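You operate a simulated robot arm through the tools that you are given. There is no shell and no other tool. Be economical: measure what you need, move in short steps, check, and stop when the job is done.

You are at the controls of a simulated two-armed robot. One attempt, no reset.

TASK
Get the armchair ready: recline dial to REST, orange notebook on the padded stool, reading lamp on at HIGH.
Fine: the lamp stays on.

The check looks at the end state, three seconds after you hand in, the way a careful person would. Anything else that was tipped, shoved, dropped, spilled or broken makes it a failure.

THE ROBOT
Two 7-joint arms with two-finger parallel grippers on one trunk, on a base that drives. Base frame: it is fixed to the floor where the robot stands at the start and does not move with it; the origin is under the middle of the robot, x ahead of it, y to its left, z up. Units: cm, rad, N and s.
The left shoulder is at the start at [5, 16.5, 125.5], the right one opposite. Each reaches about 80.1 cm from its shoulder. Places, roughly: dimmer knob [20, -80, 140]; herbs book [125, 25, 0]; poems book [125, 25, 0]; reading lamp [20, -90, 140]; reading lamp arm [40, -80, 140]; reading lamp head [60, -70, 130]; reading lamp switch [10, -80, 140]; stool top [80, 30, 40]. Payload 3.91 kg a hand.
The TCP of each hand is the grasp point between the finger pads, 3 cm short of the fingertips. In the tool frame z runs along the fingers and y along their closing line. The gripper opens to 11 cm. The fingers are 2 cm wide and 1 cm thick; the gripper's body (4.8 by 11.2 cm) begins 5.5 cm behind the TCP.
Orientation is told as [roll, pitch, yaw] about the base's x, y, z axes, in that order, counted from this pose: with the fingers straight down and closing along the base's y, the tool's x points along the base's -x, its y along +y and its z along -z.

THE INTERFACE
- The arms move only by the tool move_arm. It takes "left_rows", "right_rows" or both (then of equal length, played together; a hand with none holds still); each is a list of rows, each an object of numbers (a shift or turn left out is 0, a gripper value left out holds the last): "ax", "ay", "az": the turn, a rotation vector about the tool's x, y, z in units of 4 degrees (1.0 is 4 degrees); "dx", "dy", "dz": the shift along the tool's x, y, z in units of 25 mm (1.0 is 25 mm); "jaw": the finger opening in cm, from 0 to 11. In form: [{"ax": .., "ay": .., "az": .., "dx": .., "dy": .., "dz": .., "jaw": ..}, ...]. A call has 1 to 12 rows; each row shifts and turns the commanded pose from where the row before left it, along the tool's axes as they then stand. A call with a number of a shift or a turn outside -1 to 1 is refused whole. Rows are played at 5 a second. More than 5 cm and 0.15 rad between two rows, or a gripper value outside its range, and nothing of the call is played. Where a pose cannot be reached the arm comes as near as it can. A force on the tool above 40 N (or 10 N above the force at the start of the call, whichever is more), or a blocked arm, ends the call early, and 0.2 s more pass. Each finger travels about 4.5 cm/s and halts on what it meets, pressing with about 44 N; the grip force reading is that of the motor and also rises with nothing between the fingers. The clock runs only during rows and for 0.2 s after the last one: add rows that do not move to give the fingers time. The reply holds the time, the measured pose of the TCP, the force on the tool along the base axes, the opening and the grip force, in the units named above and with some noise, with the torque about the TCP (base axes, N m) and any sound that the robot's microphone picked up.
- Cameras (640 x 400 px; columns grow to the right, rows downward): "scene" is now at [7.87, -5.98, 140.41]; the picture's right is [-0.76, -0.65, 0.00], its down [-0.49, 0.58, -0.65] and it looks along [0.42, -0.49, -0.76] (base axes); focal length 214 px, centre (320, 200). "left" rides on the left gripper at [7.2, -1.7, -10.3] in its tool frame; the picture's right is [0.23, 0.97, 0.00], its down [-0.76, 0.18, -0.62] and it looks along [-0.61, 0.14, 0.78] (tool axes); focal length 222 px, centre (320, 200). "right" rides on the right gripper at [7.2, 1.7, -10.3] in its tool frame; the picture's right is [-0.23, 0.97, 0.00], its down [-0.76, -0.18, -0.62] and it looks along [-0.61, -0.14, 0.78] (tool axes); focal length 222 px, centre (320, 200). There is no depth. A picture from a camera that has moved, and an enlarged one, comes with that camera's place and axes in the base frame and with its lens.
- snapshot(camera): a new picture of that camera. No time passes.
- lift_body(by): slides the trunk up (or, below 0, down) by that many cm; the arms and the scene camera ride with it, the base frame stays. It gives what a move gives, with no picture.
- steer(legs): drives the robot by 1 to 6 legs, each [ahead, left, turn to the left] in cm, cm and rad, along the robot's own axes; the way and the turn of a leg run together, so that a leg with both is an arc; at most 150 cm and 3.142 rad a leg. The arms and the cameras ride along, it lands a little off, and it stops where it bumps. It gives what a move gives.
- head_to(pan, tilt): turns the head with the scene camera to pan (to the left, within 1.396 rad either way) and tilt (down, from -0.506 to 1.204), counted from straight ahead of the robot. It gives what a move gives.
- inspect(camera, box): a new picture of the part [left, top, right, bottom] of that camera's present view, enlarged. No time passes.
- hand_in(): hands the job in; it is judged then, once.

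Work in short steps. Places have to be worked out from the pictures, the camera data and where the tool is seen: move nearer, look again, correct. Check each grasp and each placing, and mend what went wrong. You have 120 turns and 88 pictures in all, those below and enlarged ones among them. Open the grippers and draw the arms clear of the work before you hand the job in, unless the task says otherwise; then end with one line.

The tools are called after "Request:" as name(argument=value, ...) on one line, values as JSON. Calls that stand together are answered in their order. move_arm: Moves the arms, as the interface text tells. Its arguments: {"type":"object","properties":{"left_rows":{"type":"array","items":{"type":"object","properties":{"ax":{"type":"number"},"ay":{"type":"number"},"az":{"type":"number"},"dx":{"type":"number"},"dy":{"type":"number"},"dz":{"type":"number"},"jaw":{"type":"number"}}}},"right_rows":{"type":"array","items":{"type":"object","properties":{"ax":{"type":"number"},"ay":{"type":"number"},"az":{"type":"number"},"dx":{"type":"number"},"dy":{"type":"number"},"dz":{"type":"number"},"jaw":{"type":"number"}}}}},"required":[]} The other tools are called the same way: lift_body (by) slides the trunk up or down; steer (legs) drives the base; head_to (pan, tilt) turns the head that bears the scene camera; snapshot (camera) takes a picture; inspect (camera, box) takes an enlarged picture of a part of a camera's view; hand_in () hands the job in.

At the start:

```text
time: 0.0
left_position: [46.53, -3.99, 99.88]
left_ee_rot: [0.001, 0.0, 0.002]
left_ft_force: [0.6, -1.0, 0.5]
left_ft_torque: [-0.01, 0.0, -0.01]
left_finger_gap: 11.01
left_gripper_force: 0.0
right_position: [27.09, -39.7, 99.94]
right_ee_rot: [0.001, 0.001, 0.001]
right_ft_force: [-0.3, -0.1, 0.6]
right_ft_torque: [0.0, -0.01, -0.02]
right_finger_gap: 11.0
right_gripper_force: 0.0
trunk travel left (down, up): [-47.5, 2.8]
robot x, y, heading: [0.27, -0.11, 0.002]
head pan, tilt: [-0.864, 0.862]
```

scene: 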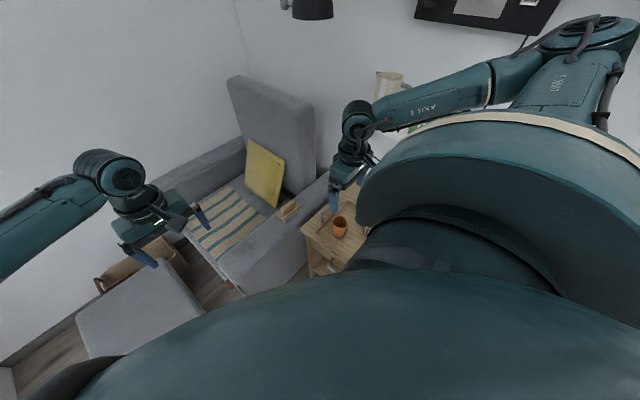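
right: 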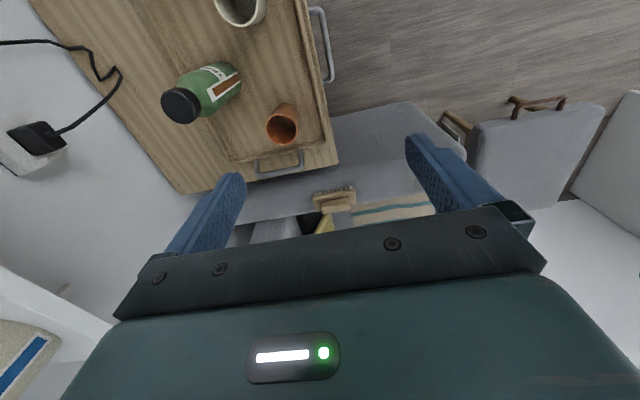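
left: 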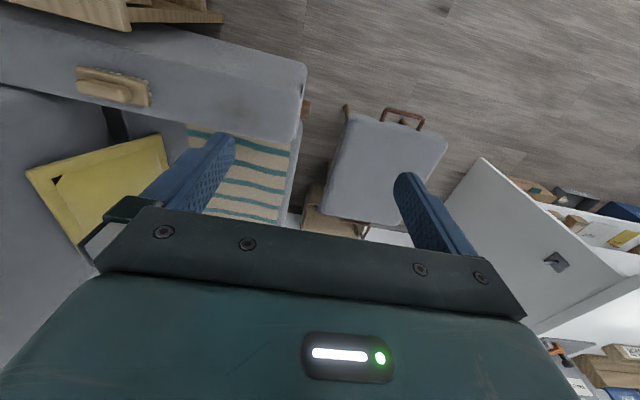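

The chair, side table and stool are ahead and to the right. I'll look higher to the right, at the lamp.

Request:
head_to(pan=-1.1, tilt=0.2)

Request:
snapshot(camera="scene")

Request:
head_to(pan=0.3, tilt=0.7)

Request:
snapshot(camera="scene")

```text
time: 1.0
left_position: [46.49, -3.88, 99.98]
left_ee_rot: [0.0, 0.001, 0.002]
left_ft_force: [-0.3, 0.5, 0.7]
left_ft_torque: [0.0, 0.01, 0.0]
left_finger_gap: 11.0
left_gripper_force: 0.1
right_position: [27.19, -39.69, 100.01]
right_ee_rot: [0.001, -0.001, 0.0]
right_ft_force: [0.0, -0.1, -0.9]
right_ft_torque: [0.01, 0.02, -0.02]
right_finger_gap: 10.99
right_gripper_force: 0.1
trunk travel left (down, up): [-47.5, 2.8]
robot x, y, heading: [-0.2, 0.14, 0.007]
head pan, tilt: [-1.1, 0.201]
```

```text
84 pictures are left
camera scene: at [7.07, -8.38, 146.27], right [-0.89, -0.45, 0.0], down [-0.09, 0.18, -0.98], along [0.45, -0.87, -0.2], focal length 214 px, centre (320, 200)
```

scene: 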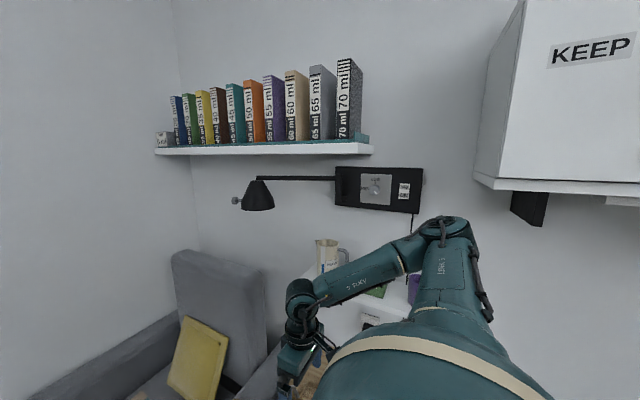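

```text
time: 2.6
left_position: [46.58, -3.83, 100.05]
left_ee_rot: [0.0, -0.001, 0.001]
left_ft_force: [-0.1, 0.0, -0.5]
left_ft_torque: [-0.01, 0.0, -0.02]
left_finger_gap: 11.02
left_gripper_force: 0.0
right_position: [27.12, -39.67, 100.03]
right_ee_rot: [0.0, 0.0, 0.0]
right_ft_force: [0.5, -0.5, -0.5]
right_ft_torque: [0.01, 0.02, -0.03]
right_finger_gap: 11.0
right_gripper_force: 0.1
trunk travel left (down, up): [-47.5, 2.8]
robot x, y, heading: [0.31, -0.05, -0.002]
head pan, tilt: [0.3, 0.7]
```

```text
83 pictures are left
camera scene: at [10.96, 2.43, 141.74], right [0.3, -0.96, 0.0], down [-0.62, -0.19, -0.77], along [0.73, 0.23, -0.64], focal length 214 px, centre (320, 200)
```

scene: 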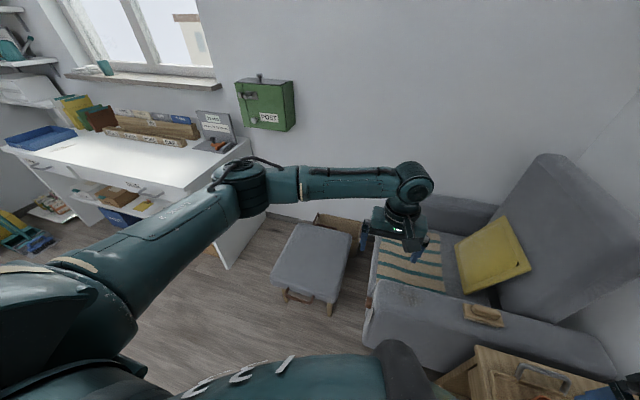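

Inspecting the lamp control box later; first the desk and the stool/armrest for the notebook and dial.

Request:
inspect(camera="scene", box=[0, 80, 240, 260])

Request:
inspect(camera="scene", box=[270, 190, 550, 365])

Request:
inspect(camera="left", box=[20, 0, 320, 240])

Request:
inspect(camera="left", box=[440, 140, 640, 400])

Request:
head_to(pan=-1.1, tilt=0.2)

Request:
inspect(camera="scene", box=[320, 150, 440, 225])

```text
2.22 times, centred on (120, 170) of scene
camera zoom: at [10.96, 2.43, 141.74], right [0.3, -0.96, 0.0], down [-0.62, -0.19, -0.77], along [0.73, 0.23, -0.64], focal length 477 px, centre (764, 267)
```

zoom: 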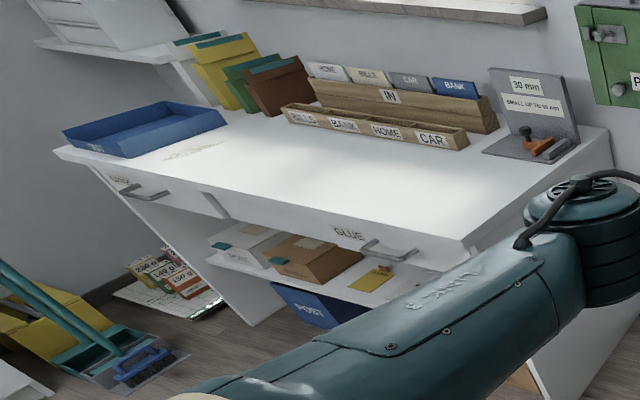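

```text
2.29 times, centred on (410, 278) of scene
camera zoom: at [10.96, 2.43, 141.74], right [0.3, -0.96, 0.0], down [-0.62, -0.19, -0.77], along [0.73, 0.23, -0.64], focal length 490 px, centre (114, 23)
```

zoom: 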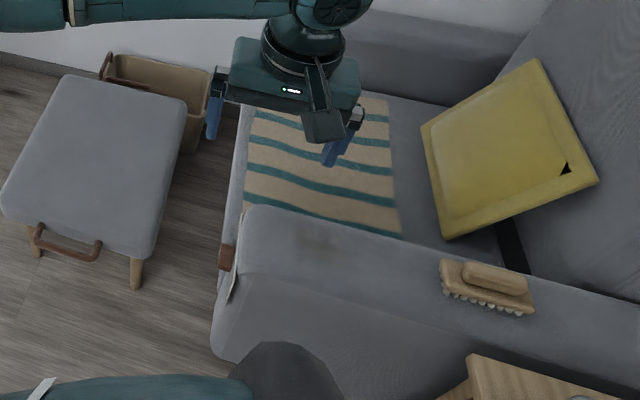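

```text
1.67 times, centred on (170, 120) of left
camera zoom: at [39.23, -5.6, 110.3], right [-0.23, 0.97, 0.0], down [0.76, 0.18, 0.62], along [0.61, 0.14, -0.78], focal length 370 px, centre (570, 333)
```

zoom: 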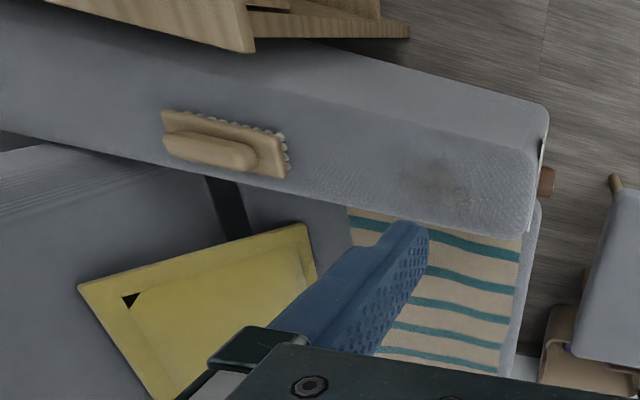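

```text
1.54 times, centred on (540, 270) of left
camera zoom: at [39.23, -5.6, 110.3], right [-0.23, 0.97, 0.0], down [0.76, 0.18, 0.62], along [0.61, 0.14, -0.78], focal length 342 px, centre (-18, 92)
```

zoom: 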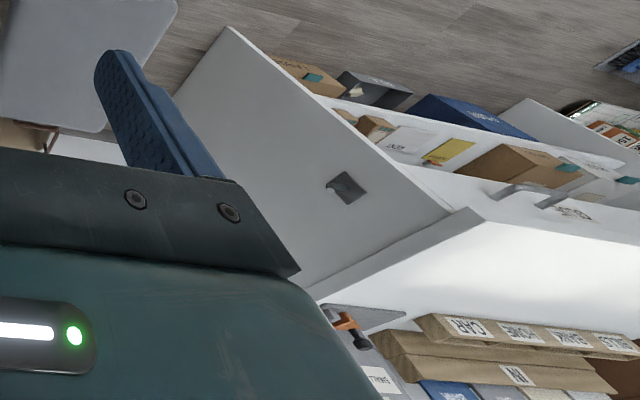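

```text
time: 4.1
left_position: [46.54, -3.89, 100.09]
left_ee_rot: [0.001, 0.0, 0.002]
left_ft_force: [-0.6, 0.9, 0.3]
left_ft_torque: [-0.05, 0.03, 0.01]
left_finger_gap: 11.01
left_gripper_force: 0.1
right_position: [27.13, -39.62, 99.95]
right_ee_rot: [0.001, -0.001, -0.001]
right_ft_force: [0.2, -0.5, -0.9]
right_ft_torque: [-0.02, -0.01, 0.01]
right_finger_gap: 11.01
right_gripper_force: 0.1
trunk travel left (down, up): [-47.5, 2.8]
robot x, y, heading: [0.21, -0.07, -0.002]
head pan, tilt: [-1.1, 0.201]
```

```text
5.33 times, centred on (380, 188) of scene
camera zoom: at [7.08, -8.38, 146.27], right [-0.89, -0.45, 0.0], down [-0.09, 0.18, -0.98], along [0.45, -0.87, -0.2], focal length 1144 px, centre (0, 267)
```

zoom: 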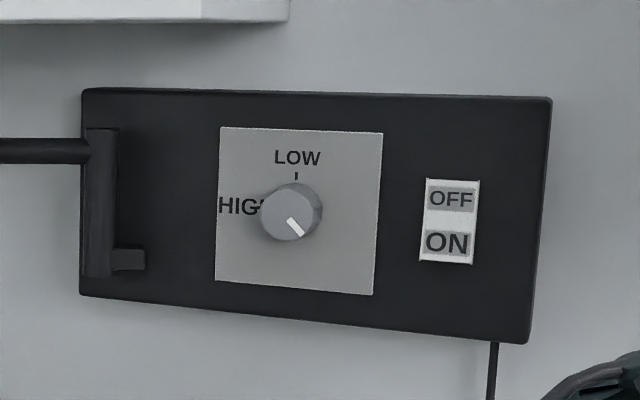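

The lamp panel is clear (knob + ON/OFF rocker). The dial is probably the brown piece on the front of the near armrest. The notebook isn't seen yet, so I'll move the left hand aside to see the basket behind the stool.

Request:
move_arm(left_rows=[{"dy": 1, "dx": 0.5, "dz": -0.5}, {"dy": 1, "dx": 0.5, "dz": -0.5}, {"dy": 1, "dx": 0.5, "dz": -0.5}, {"dy": 1, "dx": 0.5, "dz": -0.5}, {"dy": 1, "dx": 0.5, "dz": -0.5}, {"dy": 1, "dx": 0.5, "dz": -0.5}, {"dy": 1, "dx": 0.5}, {"dy": 1, "dx": 0.5}, {"dy": 1}, {"dy": 1}, {"dy": 1}, {"dy": 1}])

Request:
head_to(pan=0.0, tilt=0.75)

Request:
snapshot(camera="scene")

```text
time: 6.7
left_position: [36.38, 26.15, 107.39]
left_ee_rot: [-0.001, 0.0, 0.001]
left_ft_force: [0.0, 0.1, -1.1]
left_ft_torque: [-0.02, 0.0, 0.0]
left_finger_gap: 11.04
left_gripper_force: 0.0
right_position: [27.09, -39.6, 100.04]
right_ee_rot: [0.0, 0.001, 0.002]
right_ft_force: [0.9, -0.4, 0.5]
right_ft_torque: [0.01, -0.03, 0.02]
right_finger_gap: 10.99
right_gripper_force: 0.0
trunk travel left (down, up): [-47.5, 2.8]
robot x, y, heading: [0.19, -0.02, 0.002]
head pan, tilt: [-1.1, 0.201]
```

```text
time: 8.0
left_position: [36.49, 26.09, 107.48]
left_ee_rot: [0.0, 0.0, 0.002]
left_ft_force: [0.7, -0.4, 0.2]
left_ft_torque: [-0.01, 0.0, -0.01]
left_finger_gap: 10.99
left_gripper_force: 0.0
right_position: [27.1, -39.73, 100.07]
right_ee_rot: [0.001, 0.001, 0.001]
right_ft_force: [0.1, 0.1, -1.1]
right_ft_torque: [-0.01, 0.0, -0.03]
right_finger_gap: 11.0
right_gripper_force: 0.1
trunk travel left (down, up): [-47.5, 2.8]
robot x, y, heading: [0.0, -0.21, 0.002]
head pan, tilt: [0.0, 0.75]
```

```text
77 pictures are left
camera scene: at [11.13, -0.09, 141.31], right [0.0, -1.0, 0.0], down [-0.68, 0.0, -0.73], along [0.73, 0.0, -0.68], focal length 214 px, centre (320, 200)
```

scene: 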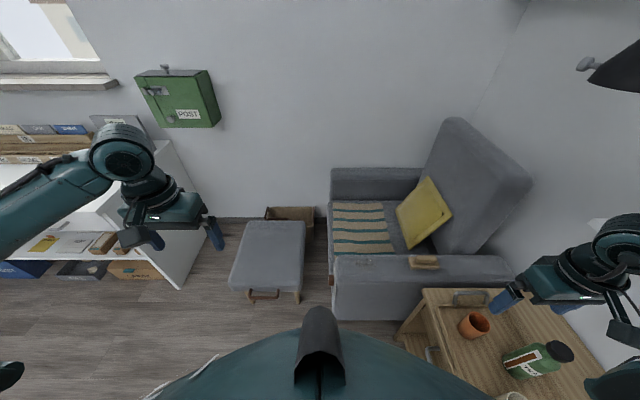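

I'll push the left hand forward over the stool to look down into the basket behind it.

Request:
move_arm(left_rows=[{"dx": -1}, {"dx": -1}, {"dx": -1}, {"dx": -1}, {"dx": -1}, {"dx": -1}, {"dx": -1}, {"dx": -1}, {"dx": -1}, {"dx": -1}, {"dx": -1}, {"dx": -1}])

Request:
snapshot(camera="left")

```text
time: 10.6
left_position: [66.14, 26.04, 107.57]
left_ee_rot: [0.001, -0.002, -0.002]
left_ft_force: [0.2, 0.4, -0.5]
left_ft_torque: [0.0, -0.03, 0.0]
left_finger_gap: 11.02
left_gripper_force: 0.1
left hand out of reach, approached as far as the arm can: row 12
right_position: [27.08, -39.73, 99.98]
right_ee_rot: [0.001, 0.0, 0.001]
right_ft_force: [0.6, 0.0, 0.6]
right_ft_torque: [0.05, 0.02, -0.01]
right_finger_gap: 11.0
right_gripper_force: 0.0
trunk travel left (down, up): [-47.5, 2.8]
robot x, y, heading: [-0.07, -0.34, 0.001]
head pan, tilt: [0.0, 0.75]
```

```text
76 pictures are left
camera left: at [58.71, 24.39, 117.88], right [-0.23, 0.97, 0.0], down [0.76, 0.17, 0.63], along [0.61, 0.14, -0.78], focal length 222 px, centre (320, 200)
```

left: 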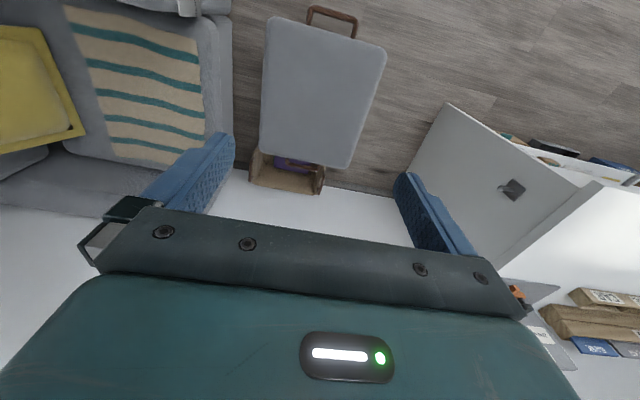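

Request:
inspect(camera="left", box=[220, 110, 380, 210])

```text
4.00 times, centred on (300, 160) of left
camera zoom: at [58.71, 24.39, 117.88], right [-0.23, 0.97, 0.0], down [0.76, 0.17, 0.63], along [0.61, 0.14, -0.78], focal length 888 px, centre (400, 360)
```

zoom: 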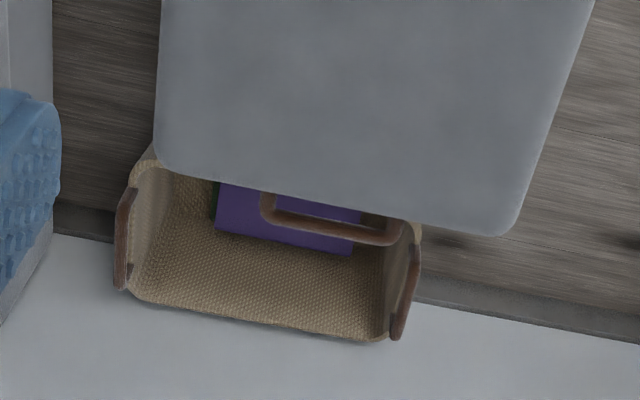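

The basket has a purple and a green book; no orange seen yet. I'll look over the side table region, the chair and the rest of the room.

Request:
head_to(pan=-0.9, tilt=0.5)

Request:
inspect(camera="scene", box=[100, 130, 420, 390])

Request:
head_to(pan=-1.396, tilt=0.5)

Request:
snapshot(camera="scene")

Request:
head_to(pan=1.3, tilt=0.5)

Request:
snapshot(camera="scene")

```text
time: 11.8
left_position: [65.98, 26.26, 107.61]
left_ee_rot: [0.0, -0.001, 0.001]
left_ft_force: [0.0, 0.4, -0.6]
left_ft_torque: [0.01, 0.05, 0.03]
left_finger_gap: 11.01
left_gripper_force: 0.1
right_position: [27.26, -39.63, 99.97]
right_ee_rot: [0.0, -0.001, -0.002]
right_ft_force: [-0.3, 0.2, -0.9]
right_ft_torque: [0.0, -0.01, -0.02]
right_finger_gap: 11.03
right_gripper_force: 0.1
trunk travel left (down, up): [-47.5, 2.8]
robot x, y, heading: [0.12, -0.19, -0.002]
head pan, tilt: [-0.901, 0.499]
```

```text
1.54 times, centred on (260, 260) of scene
camera zoom: at [8.5, -7.21, 143.5], right [-0.78, -0.62, 0.0], down [-0.3, 0.38, -0.88], along [0.55, -0.69, -0.48], focal length 330 px, centre (412, 108)
```

zoom: 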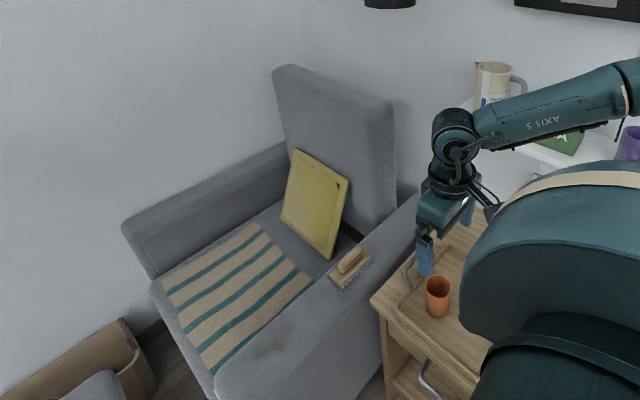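

```text
time: 12.8
left_position: [65.91, 26.14, 107.66]
left_ee_rot: [0.003, -0.001, 0.002]
left_ft_force: [0.6, 1.1, -0.8]
left_ft_torque: [-0.01, 0.0, -0.02]
left_finger_gap: 10.98
left_gripper_force: 0.0
right_position: [27.16, -39.7, 99.89]
right_ee_rot: [0.0, 0.0, -0.001]
right_ft_force: [-0.4, 0.8, 0.3]
right_ft_torque: [0.0, 0.01, 0.03]
right_finger_gap: 10.98
right_gripper_force: 0.0
trunk travel left (down, up): [-47.5, 2.8]
robot x, y, heading: [0.28, 0.64, -0.0]
head pan, tilt: [-1.396, 0.499]
```

```text
73 pictures are left
camera scene: at [4.43, -9.04, 143.51], right [-0.98, -0.17, 0.0], down [-0.08, 0.47, -0.88], along [0.15, -0.86, -0.48], focal length 214 px, centre (320, 200)
```

scene: 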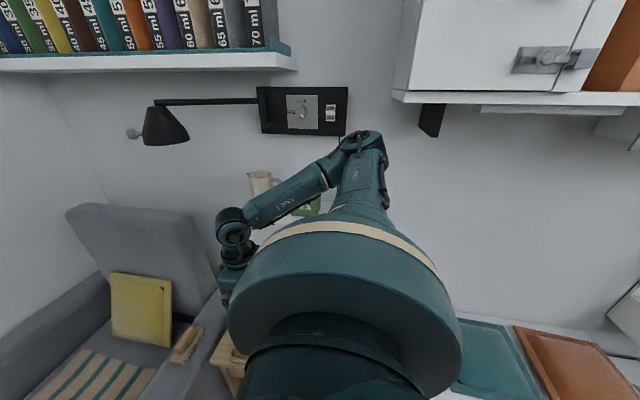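

```text
time: 15.2
left_position: [66.03, 26.23, 107.44]
left_ee_rot: [-0.001, 0.0, 0.003]
left_ft_force: [0.5, 0.6, 0.8]
left_ft_torque: [0.01, -0.02, -0.02]
left_finger_gap: 10.99
left_gripper_force: 0.0
right_position: [27.22, -39.54, 100.0]
right_ee_rot: [0.0, 0.0, 0.001]
right_ft_force: [0.3, -0.3, 0.2]
right_ft_torque: [0.0, 0.01, -0.01]
right_finger_gap: 11.01
right_gripper_force: 0.0
trunk travel left (down, up): [-47.5, 2.8]
robot x, y, heading: [-0.27, 0.27, -0.0]
head pan, tilt: [1.3, 0.499]
```

```text
72 pictures are left
camera scene: at [5.28, 8.69, 143.51], right [0.96, -0.27, 0.0], down [-0.13, -0.46, -0.88], along [0.23, 0.85, -0.48], focal length 214 px, centre (320, 200)
```

scene: 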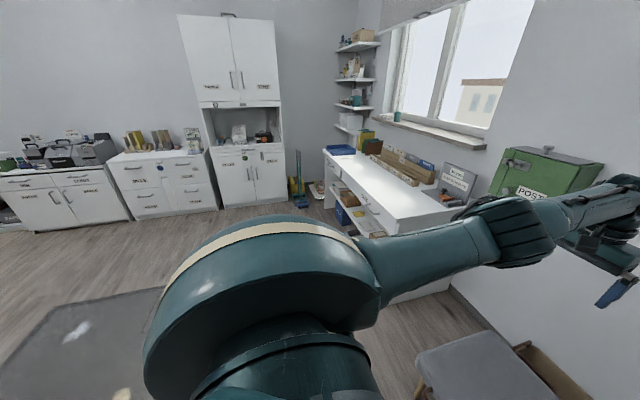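

Room is big; the likeliest place is the basket (under the two books) or the table drawers. I'll check my own footprint relative to the stool before driving nearer.

Request:
head_to(pan=0.5, tilt=1.2)

Request:
snapshot(camera="scene")

```text
time: 16.3
left_position: [66.03, 26.3, 107.49]
left_ee_rot: [0.0, -0.001, 0.003]
left_ft_force: [0.1, -0.3, 0.0]
left_ft_torque: [0.02, 0.04, -0.01]
left_finger_gap: 11.01
left_gripper_force: 0.1
right_position: [27.31, -39.62, 100.01]
right_ee_rot: [0.001, -0.001, 0.0]
right_ft_force: [-0.4, -0.2, -0.1]
right_ft_torque: [0.03, 0.0, 0.03]
right_finger_gap: 10.99
right_gripper_force: 0.1
trunk travel left (down, up): [-47.5, 2.8]
robot x, y, heading: [0.36, 0.28, 0.002]
head pan, tilt: [0.499, 1.201]
```

```text
71 pictures are left
camera scene: at [7.75, 2.6, 138.14], right [0.48, -0.88, 0.0], down [-0.82, -0.45, -0.36], along [0.32, 0.17, -0.93], focal length 214 px, centre (320, 200)
```

scene: 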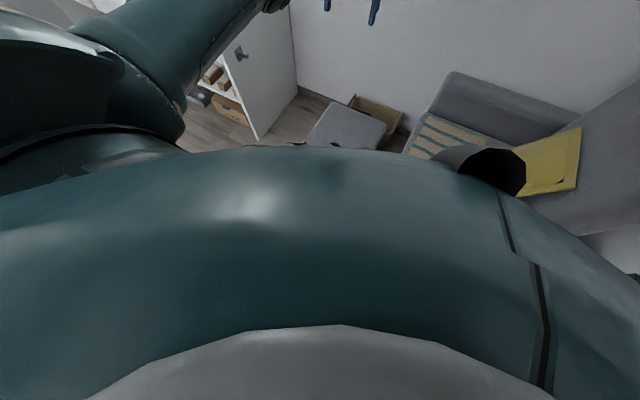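

I'll tilt the left hand back to see the robot's base and the stool gap.

Request:
move_arm(left_rows=[{"dx": 1, "ay": 1}, {"dx": 1, "ay": 1}, {"ay": 1}, {"ay": 1}, {"ay": 1}, {"ay": 1}, {"ay": 1}, {"ay": 1}, {"ay": 1}, {"ay": 1}])

Request:
snapshot(camera="left")

```text
time: 18.5
left_position: [58.22, 26.35, 108.45]
left_ee_rot: [0.001, 0.419, 0.003]
left_ft_force: [0.8, -0.7, -0.4]
left_ft_torque: [0.0, -0.02, 0.02]
left_finger_gap: 11.01
left_gripper_force: 0.1
left hand out of reach, approached as far as the arm can: row 5, 6, 7, 8, 9, 10
right_position: [27.29, -39.61, 100.03]
right_ee_rot: [0.0, 0.001, 0.001]
right_ft_force: [0.0, 0.2, 0.0]
right_ft_torque: [0.03, 0.0, 0.0]
right_finger_gap: 11.0
right_gripper_force: 0.0
trunk travel left (down, up): [-47.5, 2.8]
robot x, y, heading: [0.14, -0.04, 0.001]
head pan, tilt: [0.499, 1.201]
```

```text
70 pictures are left
camera left: at [55.77, 24.76, 120.72], right [-0.21, 0.97, 0.09], down [0.95, 0.18, 0.26], along [0.24, 0.14, -0.96], focal length 222 px, centre (320, 200)
```

left: 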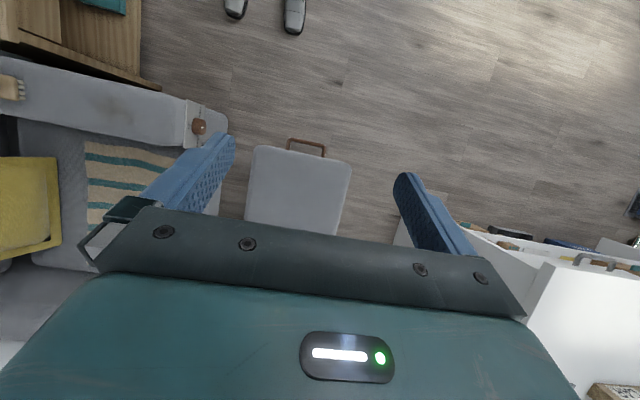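

The robot's feet appear near (5,±13), so the base is narrow; there's room to move. The dial shows on the armrest's front; zoom in on it and on the feet.

Request:
inspect(camera="left", box=[150, 80, 260, 150])

Request:
inspect(camera="left", box=[180, 0, 340, 100])

```text
5.71 times, centred on (205, 115) of left
camera zoom: at [55.77, 24.76, 120.72], right [-0.21, 0.97, 0.09], down [0.95, 0.18, 0.26], along [0.24, 0.14, -0.96], focal length 1269 px, centre (977, 686)
```

zoom: 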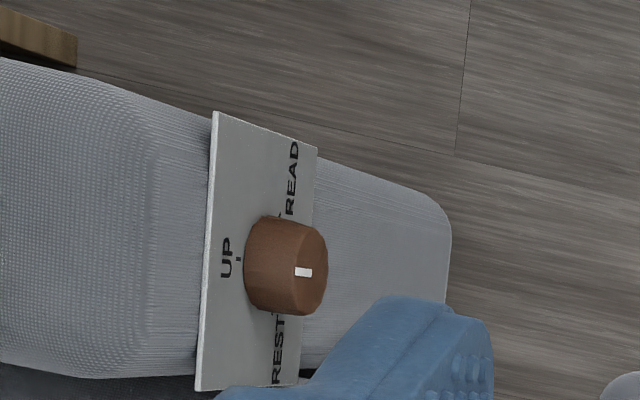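

```text
4.00 times, centred on (260, 50) of left
camera zoom: at [55.77, 24.76, 120.72], right [-0.21, 0.97, 0.09], down [0.95, 0.18, 0.26], along [0.24, 0.14, -0.96], focal length 888 px, centre (560, 800)
```

zoom: 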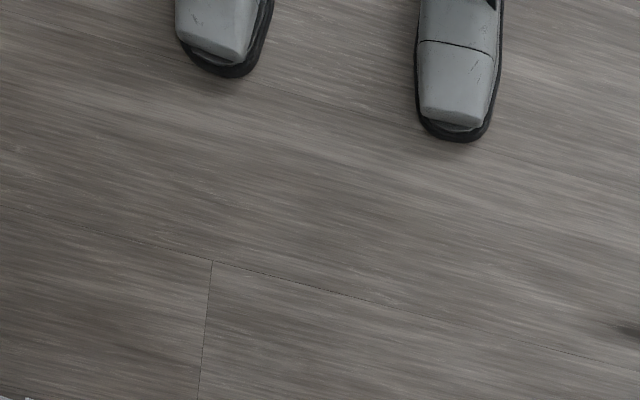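

Dial estimated at (58.4, -5.3, 46.6) facing +y, UP on top, READ toward −x, REST toward +x. Now drive ahead 28 cm to look into the basket.

Request:
steer(legs=[[28, 0, 0]])

Request:
move_arm(left_rows=[{"ay": -1}, {"ay": -1}, {"ay": -1}, {"ay": -1}, {"ay": -1, "dy": -0.5}])

Request:
snapshot(camera="left")

```text
time: 20.4
left_position: [81.27, 26.37, 108.42]
left_ee_rot: [0.0, 0.417, 0.001]
left_ft_force: [-1.1, 0.2, -0.1]
left_ft_torque: [0.02, -0.01, -0.01]
left_finger_gap: 11.01
left_gripper_force: 0.0
right_position: [50.03, -39.68, 99.95]
right_ee_rot: [0.0, 0.0, 0.001]
right_ft_force: [-0.2, -0.6, 0.1]
right_ft_torque: [-0.01, 0.01, 0.03]
right_finger_gap: 10.98
right_gripper_force: 0.0
trunk travel left (down, up): [-47.5, 2.8]
robot x, y, heading: [23.06, 0.31, -0.002]
head pan, tilt: [0.499, 1.201]
```

```text
time: 21.6
left_position: [87.56, 25.46, 108.49]
left_ee_rot: [-0.001, 0.069, 0.0]
left_ft_force: [-0.5, 0.1, 1.0]
left_ft_torque: [0.0, 0.03, 0.02]
left_finger_gap: 10.99
left_gripper_force: 0.0
left hand out of reach, approached as far as the arm can: row 1, 2, 3, 4, 5
right_position: [50.11, -39.76, 99.9]
right_ee_rot: [0.001, 0.001, -0.001]
right_ft_force: [-0.2, -0.2, -0.2]
right_ft_torque: [-0.01, -0.03, -0.01]
right_finger_gap: 10.99
right_gripper_force: 0.1
trunk travel left (down, up): [-47.5, 2.8]
robot x, y, heading: [22.79, 0.14, 0.002]
head pan, tilt: [0.499, 1.201]
```

```text
67 pictures are left
camera left: at [81.06, 23.73, 119.33], right [-0.23, 0.97, 0.02], down [0.8, 0.18, 0.57], along [0.55, 0.14, -0.82], focal length 222 px, centre (320, 200)
```

left: 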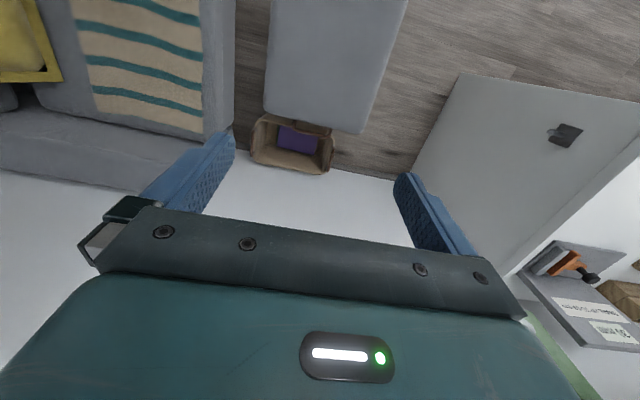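

Request:
inspect(camera="left", box=[235, 100, 355, 180])

Request:
head_to(pan=-0.3, tilt=1.1)

Request:
snapshot(camera="scene")

```text
5.00 times, centred on (295, 140) of left
camera zoom: at [81.06, 23.73, 119.33], right [-0.23, 0.97, 0.02], down [0.8, 0.18, 0.57], along [0.55, 0.14, -0.82], focal length 1111 px, centre (445, 500)
```

zoom: 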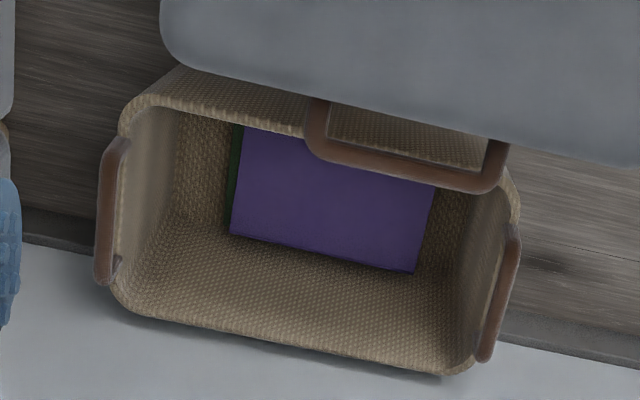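

```text
time: 22.8
left_position: [87.56, 25.52, 108.43]
left_ee_rot: [0.001, 0.07, 0.0]
left_ft_force: [0.1, -0.5, -0.7]
left_ft_torque: [-0.03, -0.02, 0.03]
left_finger_gap: 10.99
left_gripper_force: 0.1
right_position: [50.0, -39.58, 100.05]
right_ee_rot: [0.0, 0.001, 0.0]
right_ft_force: [-0.4, -0.2, -0.1]
right_ft_torque: [-0.02, -0.03, -0.02]
right_finger_gap: 11.0
right_gripper_force: 0.1
trunk travel left (down, up): [-47.5, 2.8]
robot x, y, heading: [22.88, 0.15, -0.002]
head pan, tilt: [-0.3, 1.1]
```

```text
65 pictures are left
camera scene: at [31.82, -1.94, 138.74], right [-0.3, -0.96, 0.0], down [-0.85, 0.26, -0.45], along [0.43, -0.13, -0.89], focal length 214 px, centre (320, 200)
```

scene: 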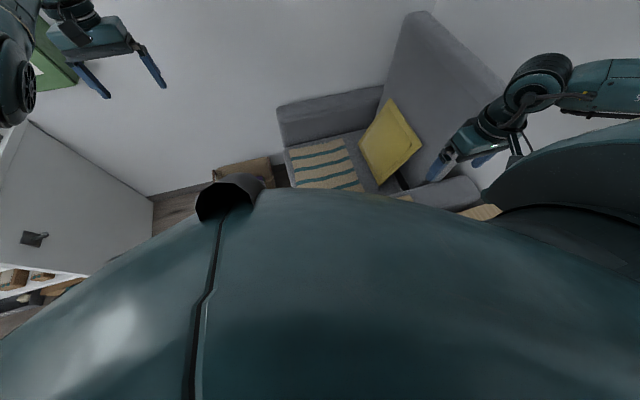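

Request:
inspect(camera="left", box=[270, 118, 330, 156])

Request:
inspect(camera="right", box=[0, 0, 640, 260])

```text
10.53 times, centred on (300, 137) of left
camera zoom: at [81.05, 23.79, 119.34], right [-0.23, 0.97, 0.02], down [0.8, 0.18, 0.57], along [0.55, 0.14, -0.82], focal length 2338 px, centre (530, 863)
```

zoom: 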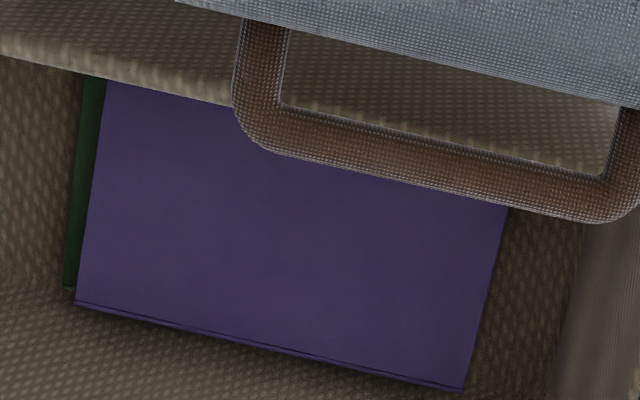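

```text
1.00 times, centred on (320, 130) of right (not enlarged: the box is as wide or as high as the picture)
camera zoom: at [42.72, -38.02, 110.33], right [0.23, 0.97, 0.0], down [0.76, -0.18, 0.62], along [0.61, -0.14, -0.78], focal length 222 px, centre (320, 270)
```

zoom: 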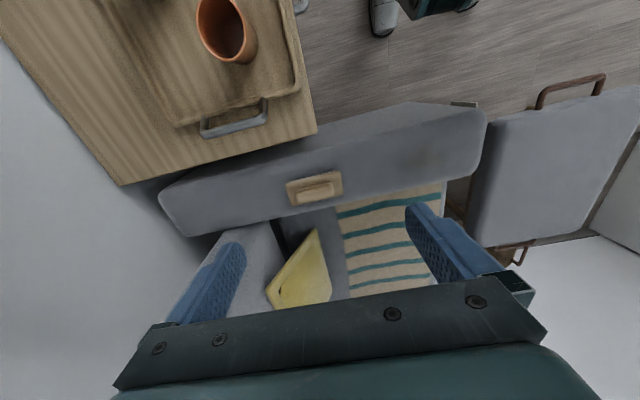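

Request:
inspect(camera="right", box=[220, 160, 420, 285])

Request:
inspect(camera="scene", box=[260, 60, 500, 210])

```text
3.20 times, centred on (320, 222) of right
camera zoom: at [42.72, -38.02, 110.33], right [0.23, 0.97, 0.0], down [0.76, -0.18, 0.62], along [0.61, -0.14, -0.78], focal length 711 px, centre (320, 128)
```

zoom: 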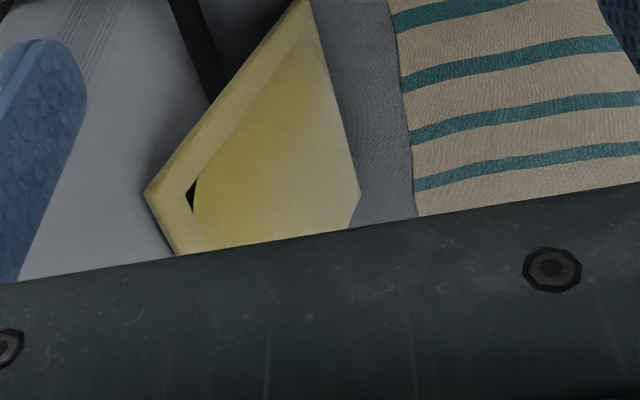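

```text
2.67 times, centred on (380, 135) of scene
camera zoom: at [31.82, -1.94, 138.74], right [-0.3, -0.96, 0.0], down [-0.85, 0.26, -0.45], along [0.43, -0.13, -0.89], focal length 572 px, centre (160, 373)
```

zoom: 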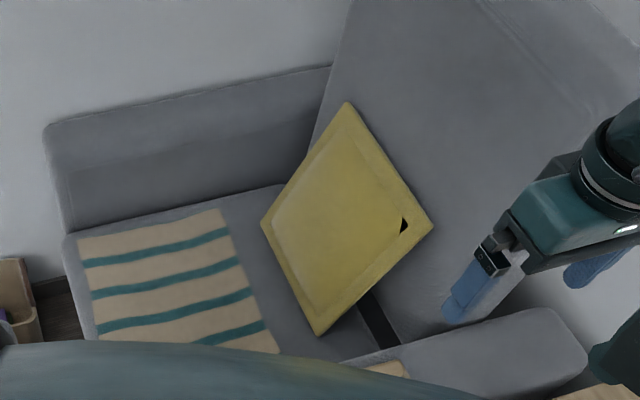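

Nothing orange here. I'll back off and turn to face the chair/side table from the +y side, to see the table's front and lower shelf and the dial.

Request:
steer(legs=[[-25, 0, 0], [0, 45, 0], [0, 0, -1.4]])

Request:
head_to(pan=0.0, tilt=0.65)

Request:
snapshot(camera="scene")

```text
time: 32.0
left_position: [36.02, -12.87, 108.43]
left_ee_rot: [0.001, 0.07, -1.359]
left_ft_force: [0.3, 0.0, -0.4]
left_ft_torque: [-0.01, 0.04, 0.02]
left_finger_gap: 11.01
left_gripper_force: 0.1
right_position: [-35.47, 10.32, 99.96]
right_ee_rot: [-0.001, -0.001, -1.361]
right_ft_force: [0.0, -0.1, 0.8]
right_ft_torque: [0.03, 0.02, 0.01]
right_finger_gap: 11.02
right_gripper_force: 0.1
trunk travel left (down, up): [-47.5, 2.8]
robot x, y, heading: [-2.28, 45.02, -1.358]
head pan, tilt: [-0.3, 1.1]
```

```text
time: 32.9
left_position: [36.09, -12.81, 108.47]
left_ee_rot: [0.0, 0.072, -1.359]
left_ft_force: [-0.2, 0.1, -0.2]
left_ft_torque: [0.03, 0.0, -0.01]
left_finger_gap: 11.01
left_gripper_force: 0.1
right_position: [-35.43, 10.34, 99.99]
right_ee_rot: [-0.001, -0.001, -1.363]
right_ft_force: [0.2, 0.2, 0.7]
right_ft_torque: [0.03, 0.01, 0.02]
right_finger_gap: 11.0
right_gripper_force: 0.1
trunk travel left (down, up): [-47.5, 2.8]
robot x, y, heading: [-2.48, 44.84, -1.364]
head pan, tilt: [0.0, 0.649]
```

```text
60 pictures are left
camera scene: at [0.05, 33.66, 142.16], right [-0.98, -0.21, 0.0], down [-0.13, 0.59, -0.8], along [0.16, -0.78, -0.61], focal length 214 px, centre (320, 200)
```

scene: 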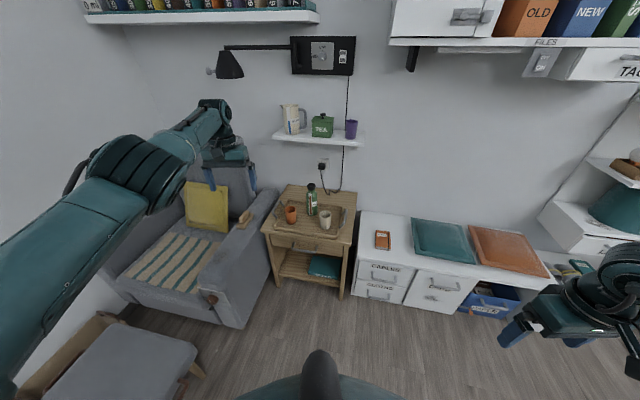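

Request:
inspect(camera="scene", box=[250, 170, 450, 310])

Request:
inspect(camera="scene", box=[100, 160, 290, 330])

```text
2.86 times, centred on (350, 240) of scene
camera zoom: at [0.05, 33.66, 142.16], right [-0.98, -0.21, 0.0], down [-0.13, 0.59, -0.8], along [0.16, -0.78, -0.61], focal length 613 px, centre (234, 86)
```

zoom: 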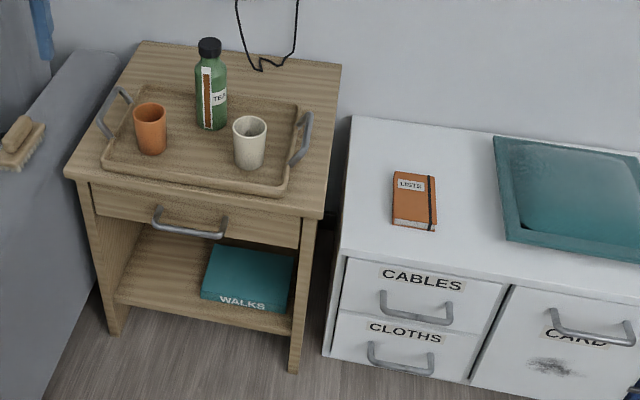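

```text
2.35 times, centred on (195, 245) of scene
camera zoom: at [0.05, 33.66, 142.16], right [-0.98, -0.21, 0.0], down [-0.13, 0.59, -0.8], along [0.16, -0.78, -0.61], focal length 505 px, centre (614, 94)
```

zoom: 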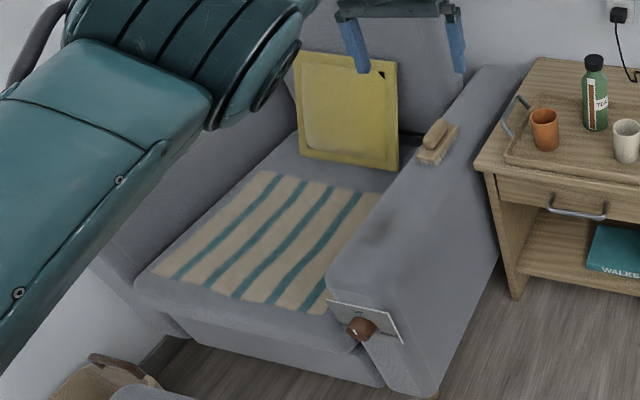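

The orange "LISTS" notebook lies on the low cabinet at about (-20,-63,41), ~9×16 cm. I'll tuck the left arm in and then bring the right hand there.

Request:
move_arm(left_rows=[{"dx": 1}, {"dx": 1}, {"dx": 1}, {"dx": 1}, {"dx": 1}, {"dx": 1}, {"dx": 1}, {"dx": 1}, {"dx": 1}, {"dx": 1}, {"dx": 1}, {"dx": 1}])

Request:
steer(legs=[[0, 0, -0.21], [35, 0, 0]])

Request:
snapshot(camera="right")

```text
time: 35.5
left_position: [36.18, -12.83, 108.55]
left_ee_rot: [-0.002, 0.071, -1.361]
left_ft_force: [1.1, 0.5, -0.1]
left_ft_torque: [0.02, 0.03, 0.01]
left_finger_gap: 10.98
left_gripper_force: 0.1
left hand out of reach, approached as far as the arm can: row 1, 2, 3, 4, 5, 6, 7, 8, 9, 10, 11, 12
right_position: [-35.57, 10.34, 100.06]
right_ee_rot: [0.001, -0.002, -1.36]
right_ft_force: [-0.1, -0.1, 0.1]
right_ft_torque: [0.02, 0.0, -0.03]
right_finger_gap: 11.01
right_gripper_force: 0.1
trunk travel left (down, up): [-47.5, 2.8]
robot x, y, heading: [-2.23, 45.18, -1.365]
head pan, tilt: [0.0, 0.649]
```

```text
time: 38.6
left_position: [23.15, -54.88, 108.49]
left_ee_rot: [0.001, 0.07, -1.572]
left_ft_force: [0.0, 0.4, -0.5]
left_ft_torque: [0.01, 0.01, 0.0]
left_finger_gap: 10.96
left_gripper_force: 0.1
right_position: [-42.05, -17.35, 100.09]
right_ee_rot: [0.0, -0.001, -1.57]
right_ft_force: [-0.5, 0.8, -0.1]
right_ft_torque: [-0.02, 0.0, 0.0]
right_finger_gap: 11.0
right_gripper_force: 0.1
trunk travel left (down, up): [-47.5, 2.8]
robot x, y, heading: [-2.3, 9.41, -1.57]
head pan, tilt: [0.0, 0.649]
```

```text
57 pictures are left
camera right: at [-40.38, -10.04, 110.32], right [0.97, -0.23, 0.0], down [-0.18, -0.76, 0.62], along [-0.14, -0.61, -0.78], focal length 222 px, centre (320, 200)
```

right: 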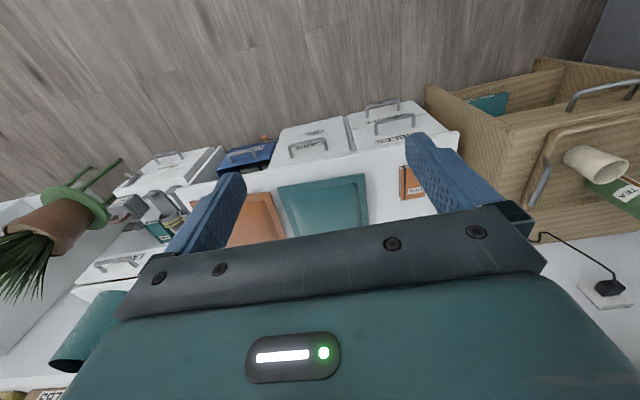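

The left arm didn't retract (IK stuck). Try a small combined lift/tilt-back motion on it first.

Request:
move_arm(left_rows=[{"dx": 1, "dz": 1}, {"dx": 1, "dz": 1}, {"dx": 1, "dz": 1}, {"dx": 1}])

```text
time: 39.6
left_position: [23.52, -54.75, 103.99]
left_ee_rot: [0.0, 0.073, -1.57]
left_ft_force: [-0.6, -0.8, 0.0]
left_ft_torque: [0.01, 0.01, 0.01]
left_finger_gap: 11.02
left_gripper_force: 0.0
left hand out of reach, approached as far as the arm can: row 1, 2, 3, 4
right_position: [-42.05, -17.25, 100.02]
right_ee_rot: [0.001, 0.0, -1.572]
right_ft_force: [0.1, 0.3, -0.1]
right_ft_torque: [-0.02, 0.01, 0.02]
right_finger_gap: 11.01
right_gripper_force: 0.0
trunk travel left (down, up): [-47.5, 2.8]
robot x, y, heading: [-2.33, 9.48, -1.574]
head pan, tilt: [0.0, 0.649]
```

The arm is likely stretched straight (singular). I'll bend it with inward and sideways motion plus un-tilting.

Request:
move_arm(left_rows=[{"ay": -1, "dx": 1}, {"ay": -1, "dx": 1}, {"ay": -1, "dx": 1}, {"ay": -1, "dx": 1}, {"ay": -1, "dx": 1}])

```text
time: 40.8
left_position: [24.62, -61.23, 108.64]
left_ee_rot: [0.001, -0.277, -1.569]
left_ft_force: [-0.5, 0.4, -0.1]
left_ft_torque: [0.0, -0.02, 0.01]
left_finger_gap: 11.02
left_gripper_force: 0.2
left hand out of reach, approached as far as the arm can: row 1, 2, 3, 4, 5
right_position: [-42.04, -17.22, 100.06]
right_ee_rot: [0.0, -0.001, -1.57]
right_ft_force: [0.0, 0.1, -0.9]
right_ft_torque: [-0.05, -0.01, 0.0]
right_finger_gap: 11.01
right_gripper_force: 0.0
trunk travel left (down, up): [-47.5, 2.8]
robot x, y, heading: [-2.47, 10.01, -1.572]
head pan, tilt: [0.0, 0.649]
```

Request:
move_arm(left_rows=[{"dy": 1}, {"dy": 1}, {"dy": 1}, {"dz": 1}, {"dz": 1}, {"dz": 1}, {"dx": 1}, {"dx": 1}, {"dx": 1}, {"dx": 1}])

```text
time: 43.0
left_position: [31.57, -50.37, 98.49]
left_ee_rot: [0.001, -0.277, -1.569]
left_ft_force: [-0.9, -0.5, 0.0]
left_ft_torque: [0.02, 0.01, -0.01]
left_finger_gap: 11.0
left_gripper_force: 0.1
left hand out of reach, approached as far as the arm can: row 2, 3, 4, 5, 6
right_position: [-42.05, -17.18, 100.0]
right_ee_rot: [0.0, 0.0, -1.571]
right_ft_force: [0.0, -0.3, 0.1]
right_ft_torque: [-0.01, 0.02, -0.01]
right_finger_gap: 11.03
right_gripper_force: 0.1
trunk travel left (down, up): [-47.5, 2.8]
robot x, y, heading: [-2.54, 9.67, -1.573]
head pan, tilt: [0.0, 0.649]
```

Unstuck. Continue retracting and level the hand; then drive and lower.

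Request:
move_arm(left_rows=[{"dx": 1, "ay": 1}, {"dx": 1, "ay": 1}, {"dx": 1, "ay": 1}, {"dx": 1, "ay": 1}, {"dx": 1}, {"dx": 1}, {"dx": 1}, {"dx": 1}, {"dx": 1}, {"dx": 1}, {"dx": 1}, {"dx": 1}])

```text
time: 45.6
left_position: [31.57, -20.59, 96.86]
left_ee_rot: [0.001, 0.003, -1.571]
left_ft_force: [-0.3, -1.1, 0.2]
left_ft_torque: [0.01, 0.01, 0.0]
left_finger_gap: 10.99
left_gripper_force: 0.1
right_position: [-42.1, -17.33, 100.03]
right_ee_rot: [-0.001, -0.001, -1.571]
right_ft_force: [0.4, 1.7, -1.0]
right_ft_torque: [0.0, -0.02, 0.03]
right_finger_gap: 11.0
right_gripper_force: 0.0
trunk travel left (down, up): [-47.5, 2.8]
robot x, y, heading: [-2.72, 9.88, -1.577]
head pan, tilt: [0.0, 0.649]
```

Raise the left hand 20 cm and shift the right hand over toward notebook's x.

Request:
move_arm(left_rows=[{"dz": -1}, {"dz": -1}, {"dz": -1}, {"dz": -1}, {"dz": -1}, {"dz": -1}, {"dz": -1}, {"dz": -1}], right_rows=[{"dy": 1}, {"dy": 1}, {"dy": 1}, {"dy": 1}, {"dy": 1}, {"dy": 1}, {"dy": 1}, {"dy": 1}])

Request:
steer(legs=[[22, 0, 0]])

Request:
lift_body(by=-28)

Request:
snapshot(camera="right")

```text
time: 47.4
left_position: [31.68, -20.62, 116.82]
left_ee_rot: [0.0, 0.004, -1.568]
left_ft_force: [-0.6, 0.7, 0.6]
left_ft_torque: [-0.01, 0.01, -0.04]
left_finger_gap: 11.02
left_gripper_force: 0.2
right_position: [-22.14, -17.3, 100.14]
right_ee_rot: [0.001, 0.001, -1.572]
right_ft_force: [-0.5, -0.5, 0.2]
right_ft_torque: [-0.01, -0.02, 0.0]
right_finger_gap: 11.03
right_gripper_force: 0.0
trunk travel left (down, up): [-47.5, 2.8]
robot x, y, heading: [-2.43, 9.97, -1.57]
head pan, tilt: [0.0, 0.649]
```

```text
time: 49.1
left_position: [31.41, -43.04, 116.79]
left_ee_rot: [0.0, 0.004, -1.573]
left_ft_force: [0.0, 0.2, 0.1]
left_ft_torque: [0.0, 0.0, -0.03]
left_finger_gap: 10.99
left_gripper_force: 0.1
right_position: [-22.31, -39.4, 99.89]
right_ee_rot: [-0.001, 0.002, -1.577]
right_ft_force: [0.6, -0.9, 0.0]
right_ft_torque: [0.01, -0.05, -0.03]
right_finger_gap: 10.97
right_gripper_force: 0.0
trunk travel left (down, up): [-47.5, 2.8]
robot x, y, heading: [-2.06, -12.34, -1.575]
head pan, tilt: [0.0, 0.649]
```

```text
time: 51.9
left_position: [31.47, -42.94, 88.79]
left_ee_rot: [0.0, 0.001, -1.575]
left_ft_force: [0.1, -0.5, 0.4]
left_ft_torque: [-0.03, -0.01, 0.02]
left_finger_gap: 11.02
left_gripper_force: 0.1
right_position: [-22.37, -39.41, 72.03]
right_ee_rot: [0.001, 0.0, -1.577]
right_ft_force: [-0.2, -0.8, -0.7]
right_ft_torque: [-0.01, 0.01, 0.0]
right_finger_gap: 11.0
right_gripper_force: 0.1
trunk travel left (down, up): [-19.5, 30.8]
robot x, y, heading: [-2.19, -12.66, -1.576]
head pan, tilt: [0.0, 0.649]
```

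```text
56 pictures are left
camera right: at [-20.69, -32.2, 82.34], right [0.97, -0.23, 0.0], down [-0.18, -0.76, 0.62], along [-0.14, -0.61, -0.78], focal length 222 px, centre (320, 200)
```

right: 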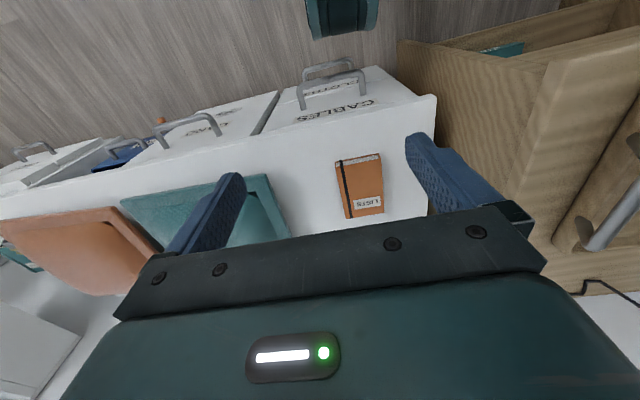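

Notebook centre ≈(-18.3,-61.7), top ≈43.5, nearly aligned with the hand. Move above it to z≈55 and look again.

Request:
move_arm(right_rows=[{"dx": -0.98, "dy": 0.18, "dz": 0.7}, {"dx": -0.98, "dy": 0.18, "dz": 0.7}, {"dx": -0.98, "dy": 0.18, "dz": 0.7}, {"dx": -0.98, "dy": 0.18, "dz": 0.7}, {"dx": -0.98, "dy": 0.18, "dz": 0.7}, {"dx": -0.98, "dy": 0.18, "dz": 0.7}, {"dx": -0.98, "dy": 0.18, "dz": 0.7}, {"dx": -0.98, "dy": 0.18, "dz": 0.7}, {"dx": -0.98, "dy": 0.18, "dz": 0.7}])

Request:
snapshot(camera="right")

```text
time: 53.9
left_position: [31.43, -42.83, 88.75]
left_ee_rot: [0.001, 0.001, -1.575]
left_ft_force: [-0.2, -0.1, 0.3]
left_ft_torque: [0.01, 0.04, -0.02]
left_finger_gap: 10.98
left_gripper_force: 0.1
right_position: [-18.39, -61.45, 56.3]
right_ee_rot: [0.0, -0.001, -1.575]
right_ft_force: [0.0, -0.3, -0.6]
right_ft_torque: [0.0, 0.0, -0.01]
right_finger_gap: 10.99
right_gripper_force: 0.0
trunk travel left (down, up): [-19.5, 30.8]
robot x, y, heading: [-2.05, -11.99, -1.574]
head pan, tilt: [0.0, 0.649]
```

```text
55 pictures are left
camera right: at [-16.67, -54.28, 66.72], right [0.97, -0.23, 0.0], down [-0.18, -0.76, 0.62], along [-0.14, -0.61, -0.78], focal length 222 px, centre (320, 200)
```

right: 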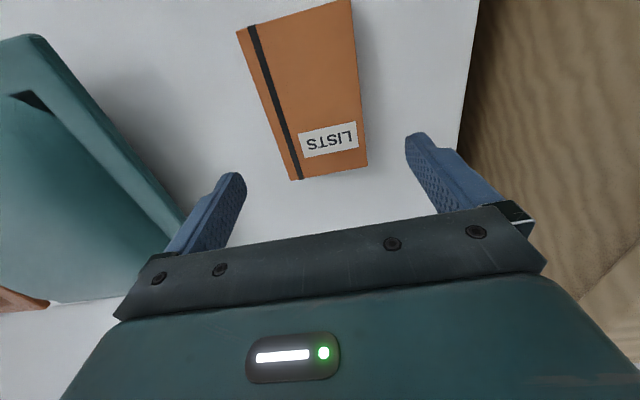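

Notebook centre ≈(-18.8,-61), width ≈9.6. Shift 0.4 cm and descend to z≈47.

Request:
move_arm(right_rows=[{"dy": -0.16, "dz": 0.75}, {"dz": 0.75}, {"dz": 0.75}, {"dz": 0.75}, {"dz": 0.7}, {}])

Request:
snapshot(camera="right")

```text
time: 55.3
left_position: [31.5, -42.86, 88.74]
left_ee_rot: [0.0, 0.003, -1.575]
left_ft_force: [0.0, 0.1, 0.0]
left_ft_torque: [0.01, -0.03, 0.04]
left_finger_gap: 11.01
left_gripper_force: 0.0
right_position: [-18.8, -61.36, 46.97]
right_ee_rot: [0.0, 0.002, -1.576]
right_ft_force: [0.0, 1.4, 1.9]
right_ft_torque: [0.02, 0.18, -0.1]
right_finger_gap: 10.99
right_gripper_force: 0.0
trunk travel left (down, up): [-19.5, 30.8]
robot x, y, heading: [-2.71, -12.27, -1.574]
head pan, tilt: [0.0, 0.649]
```

```text
54 pictures are left
camera right: at [-17.17, -54.22, 57.33], right [0.97, -0.23, 0.0], down [-0.18, -0.76, 0.62], along [-0.14, -0.61, -0.78], focal length 222 px, centre (320, 200)
```

right: 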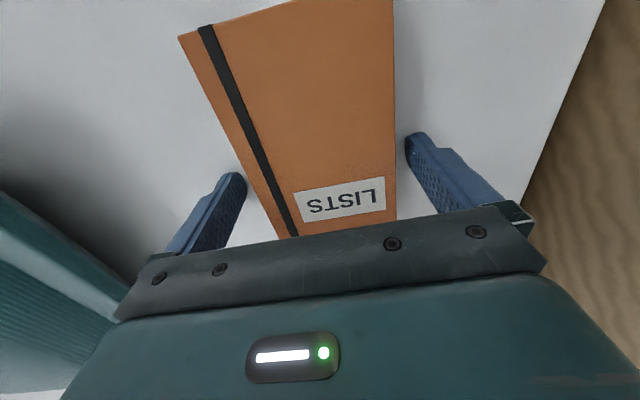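

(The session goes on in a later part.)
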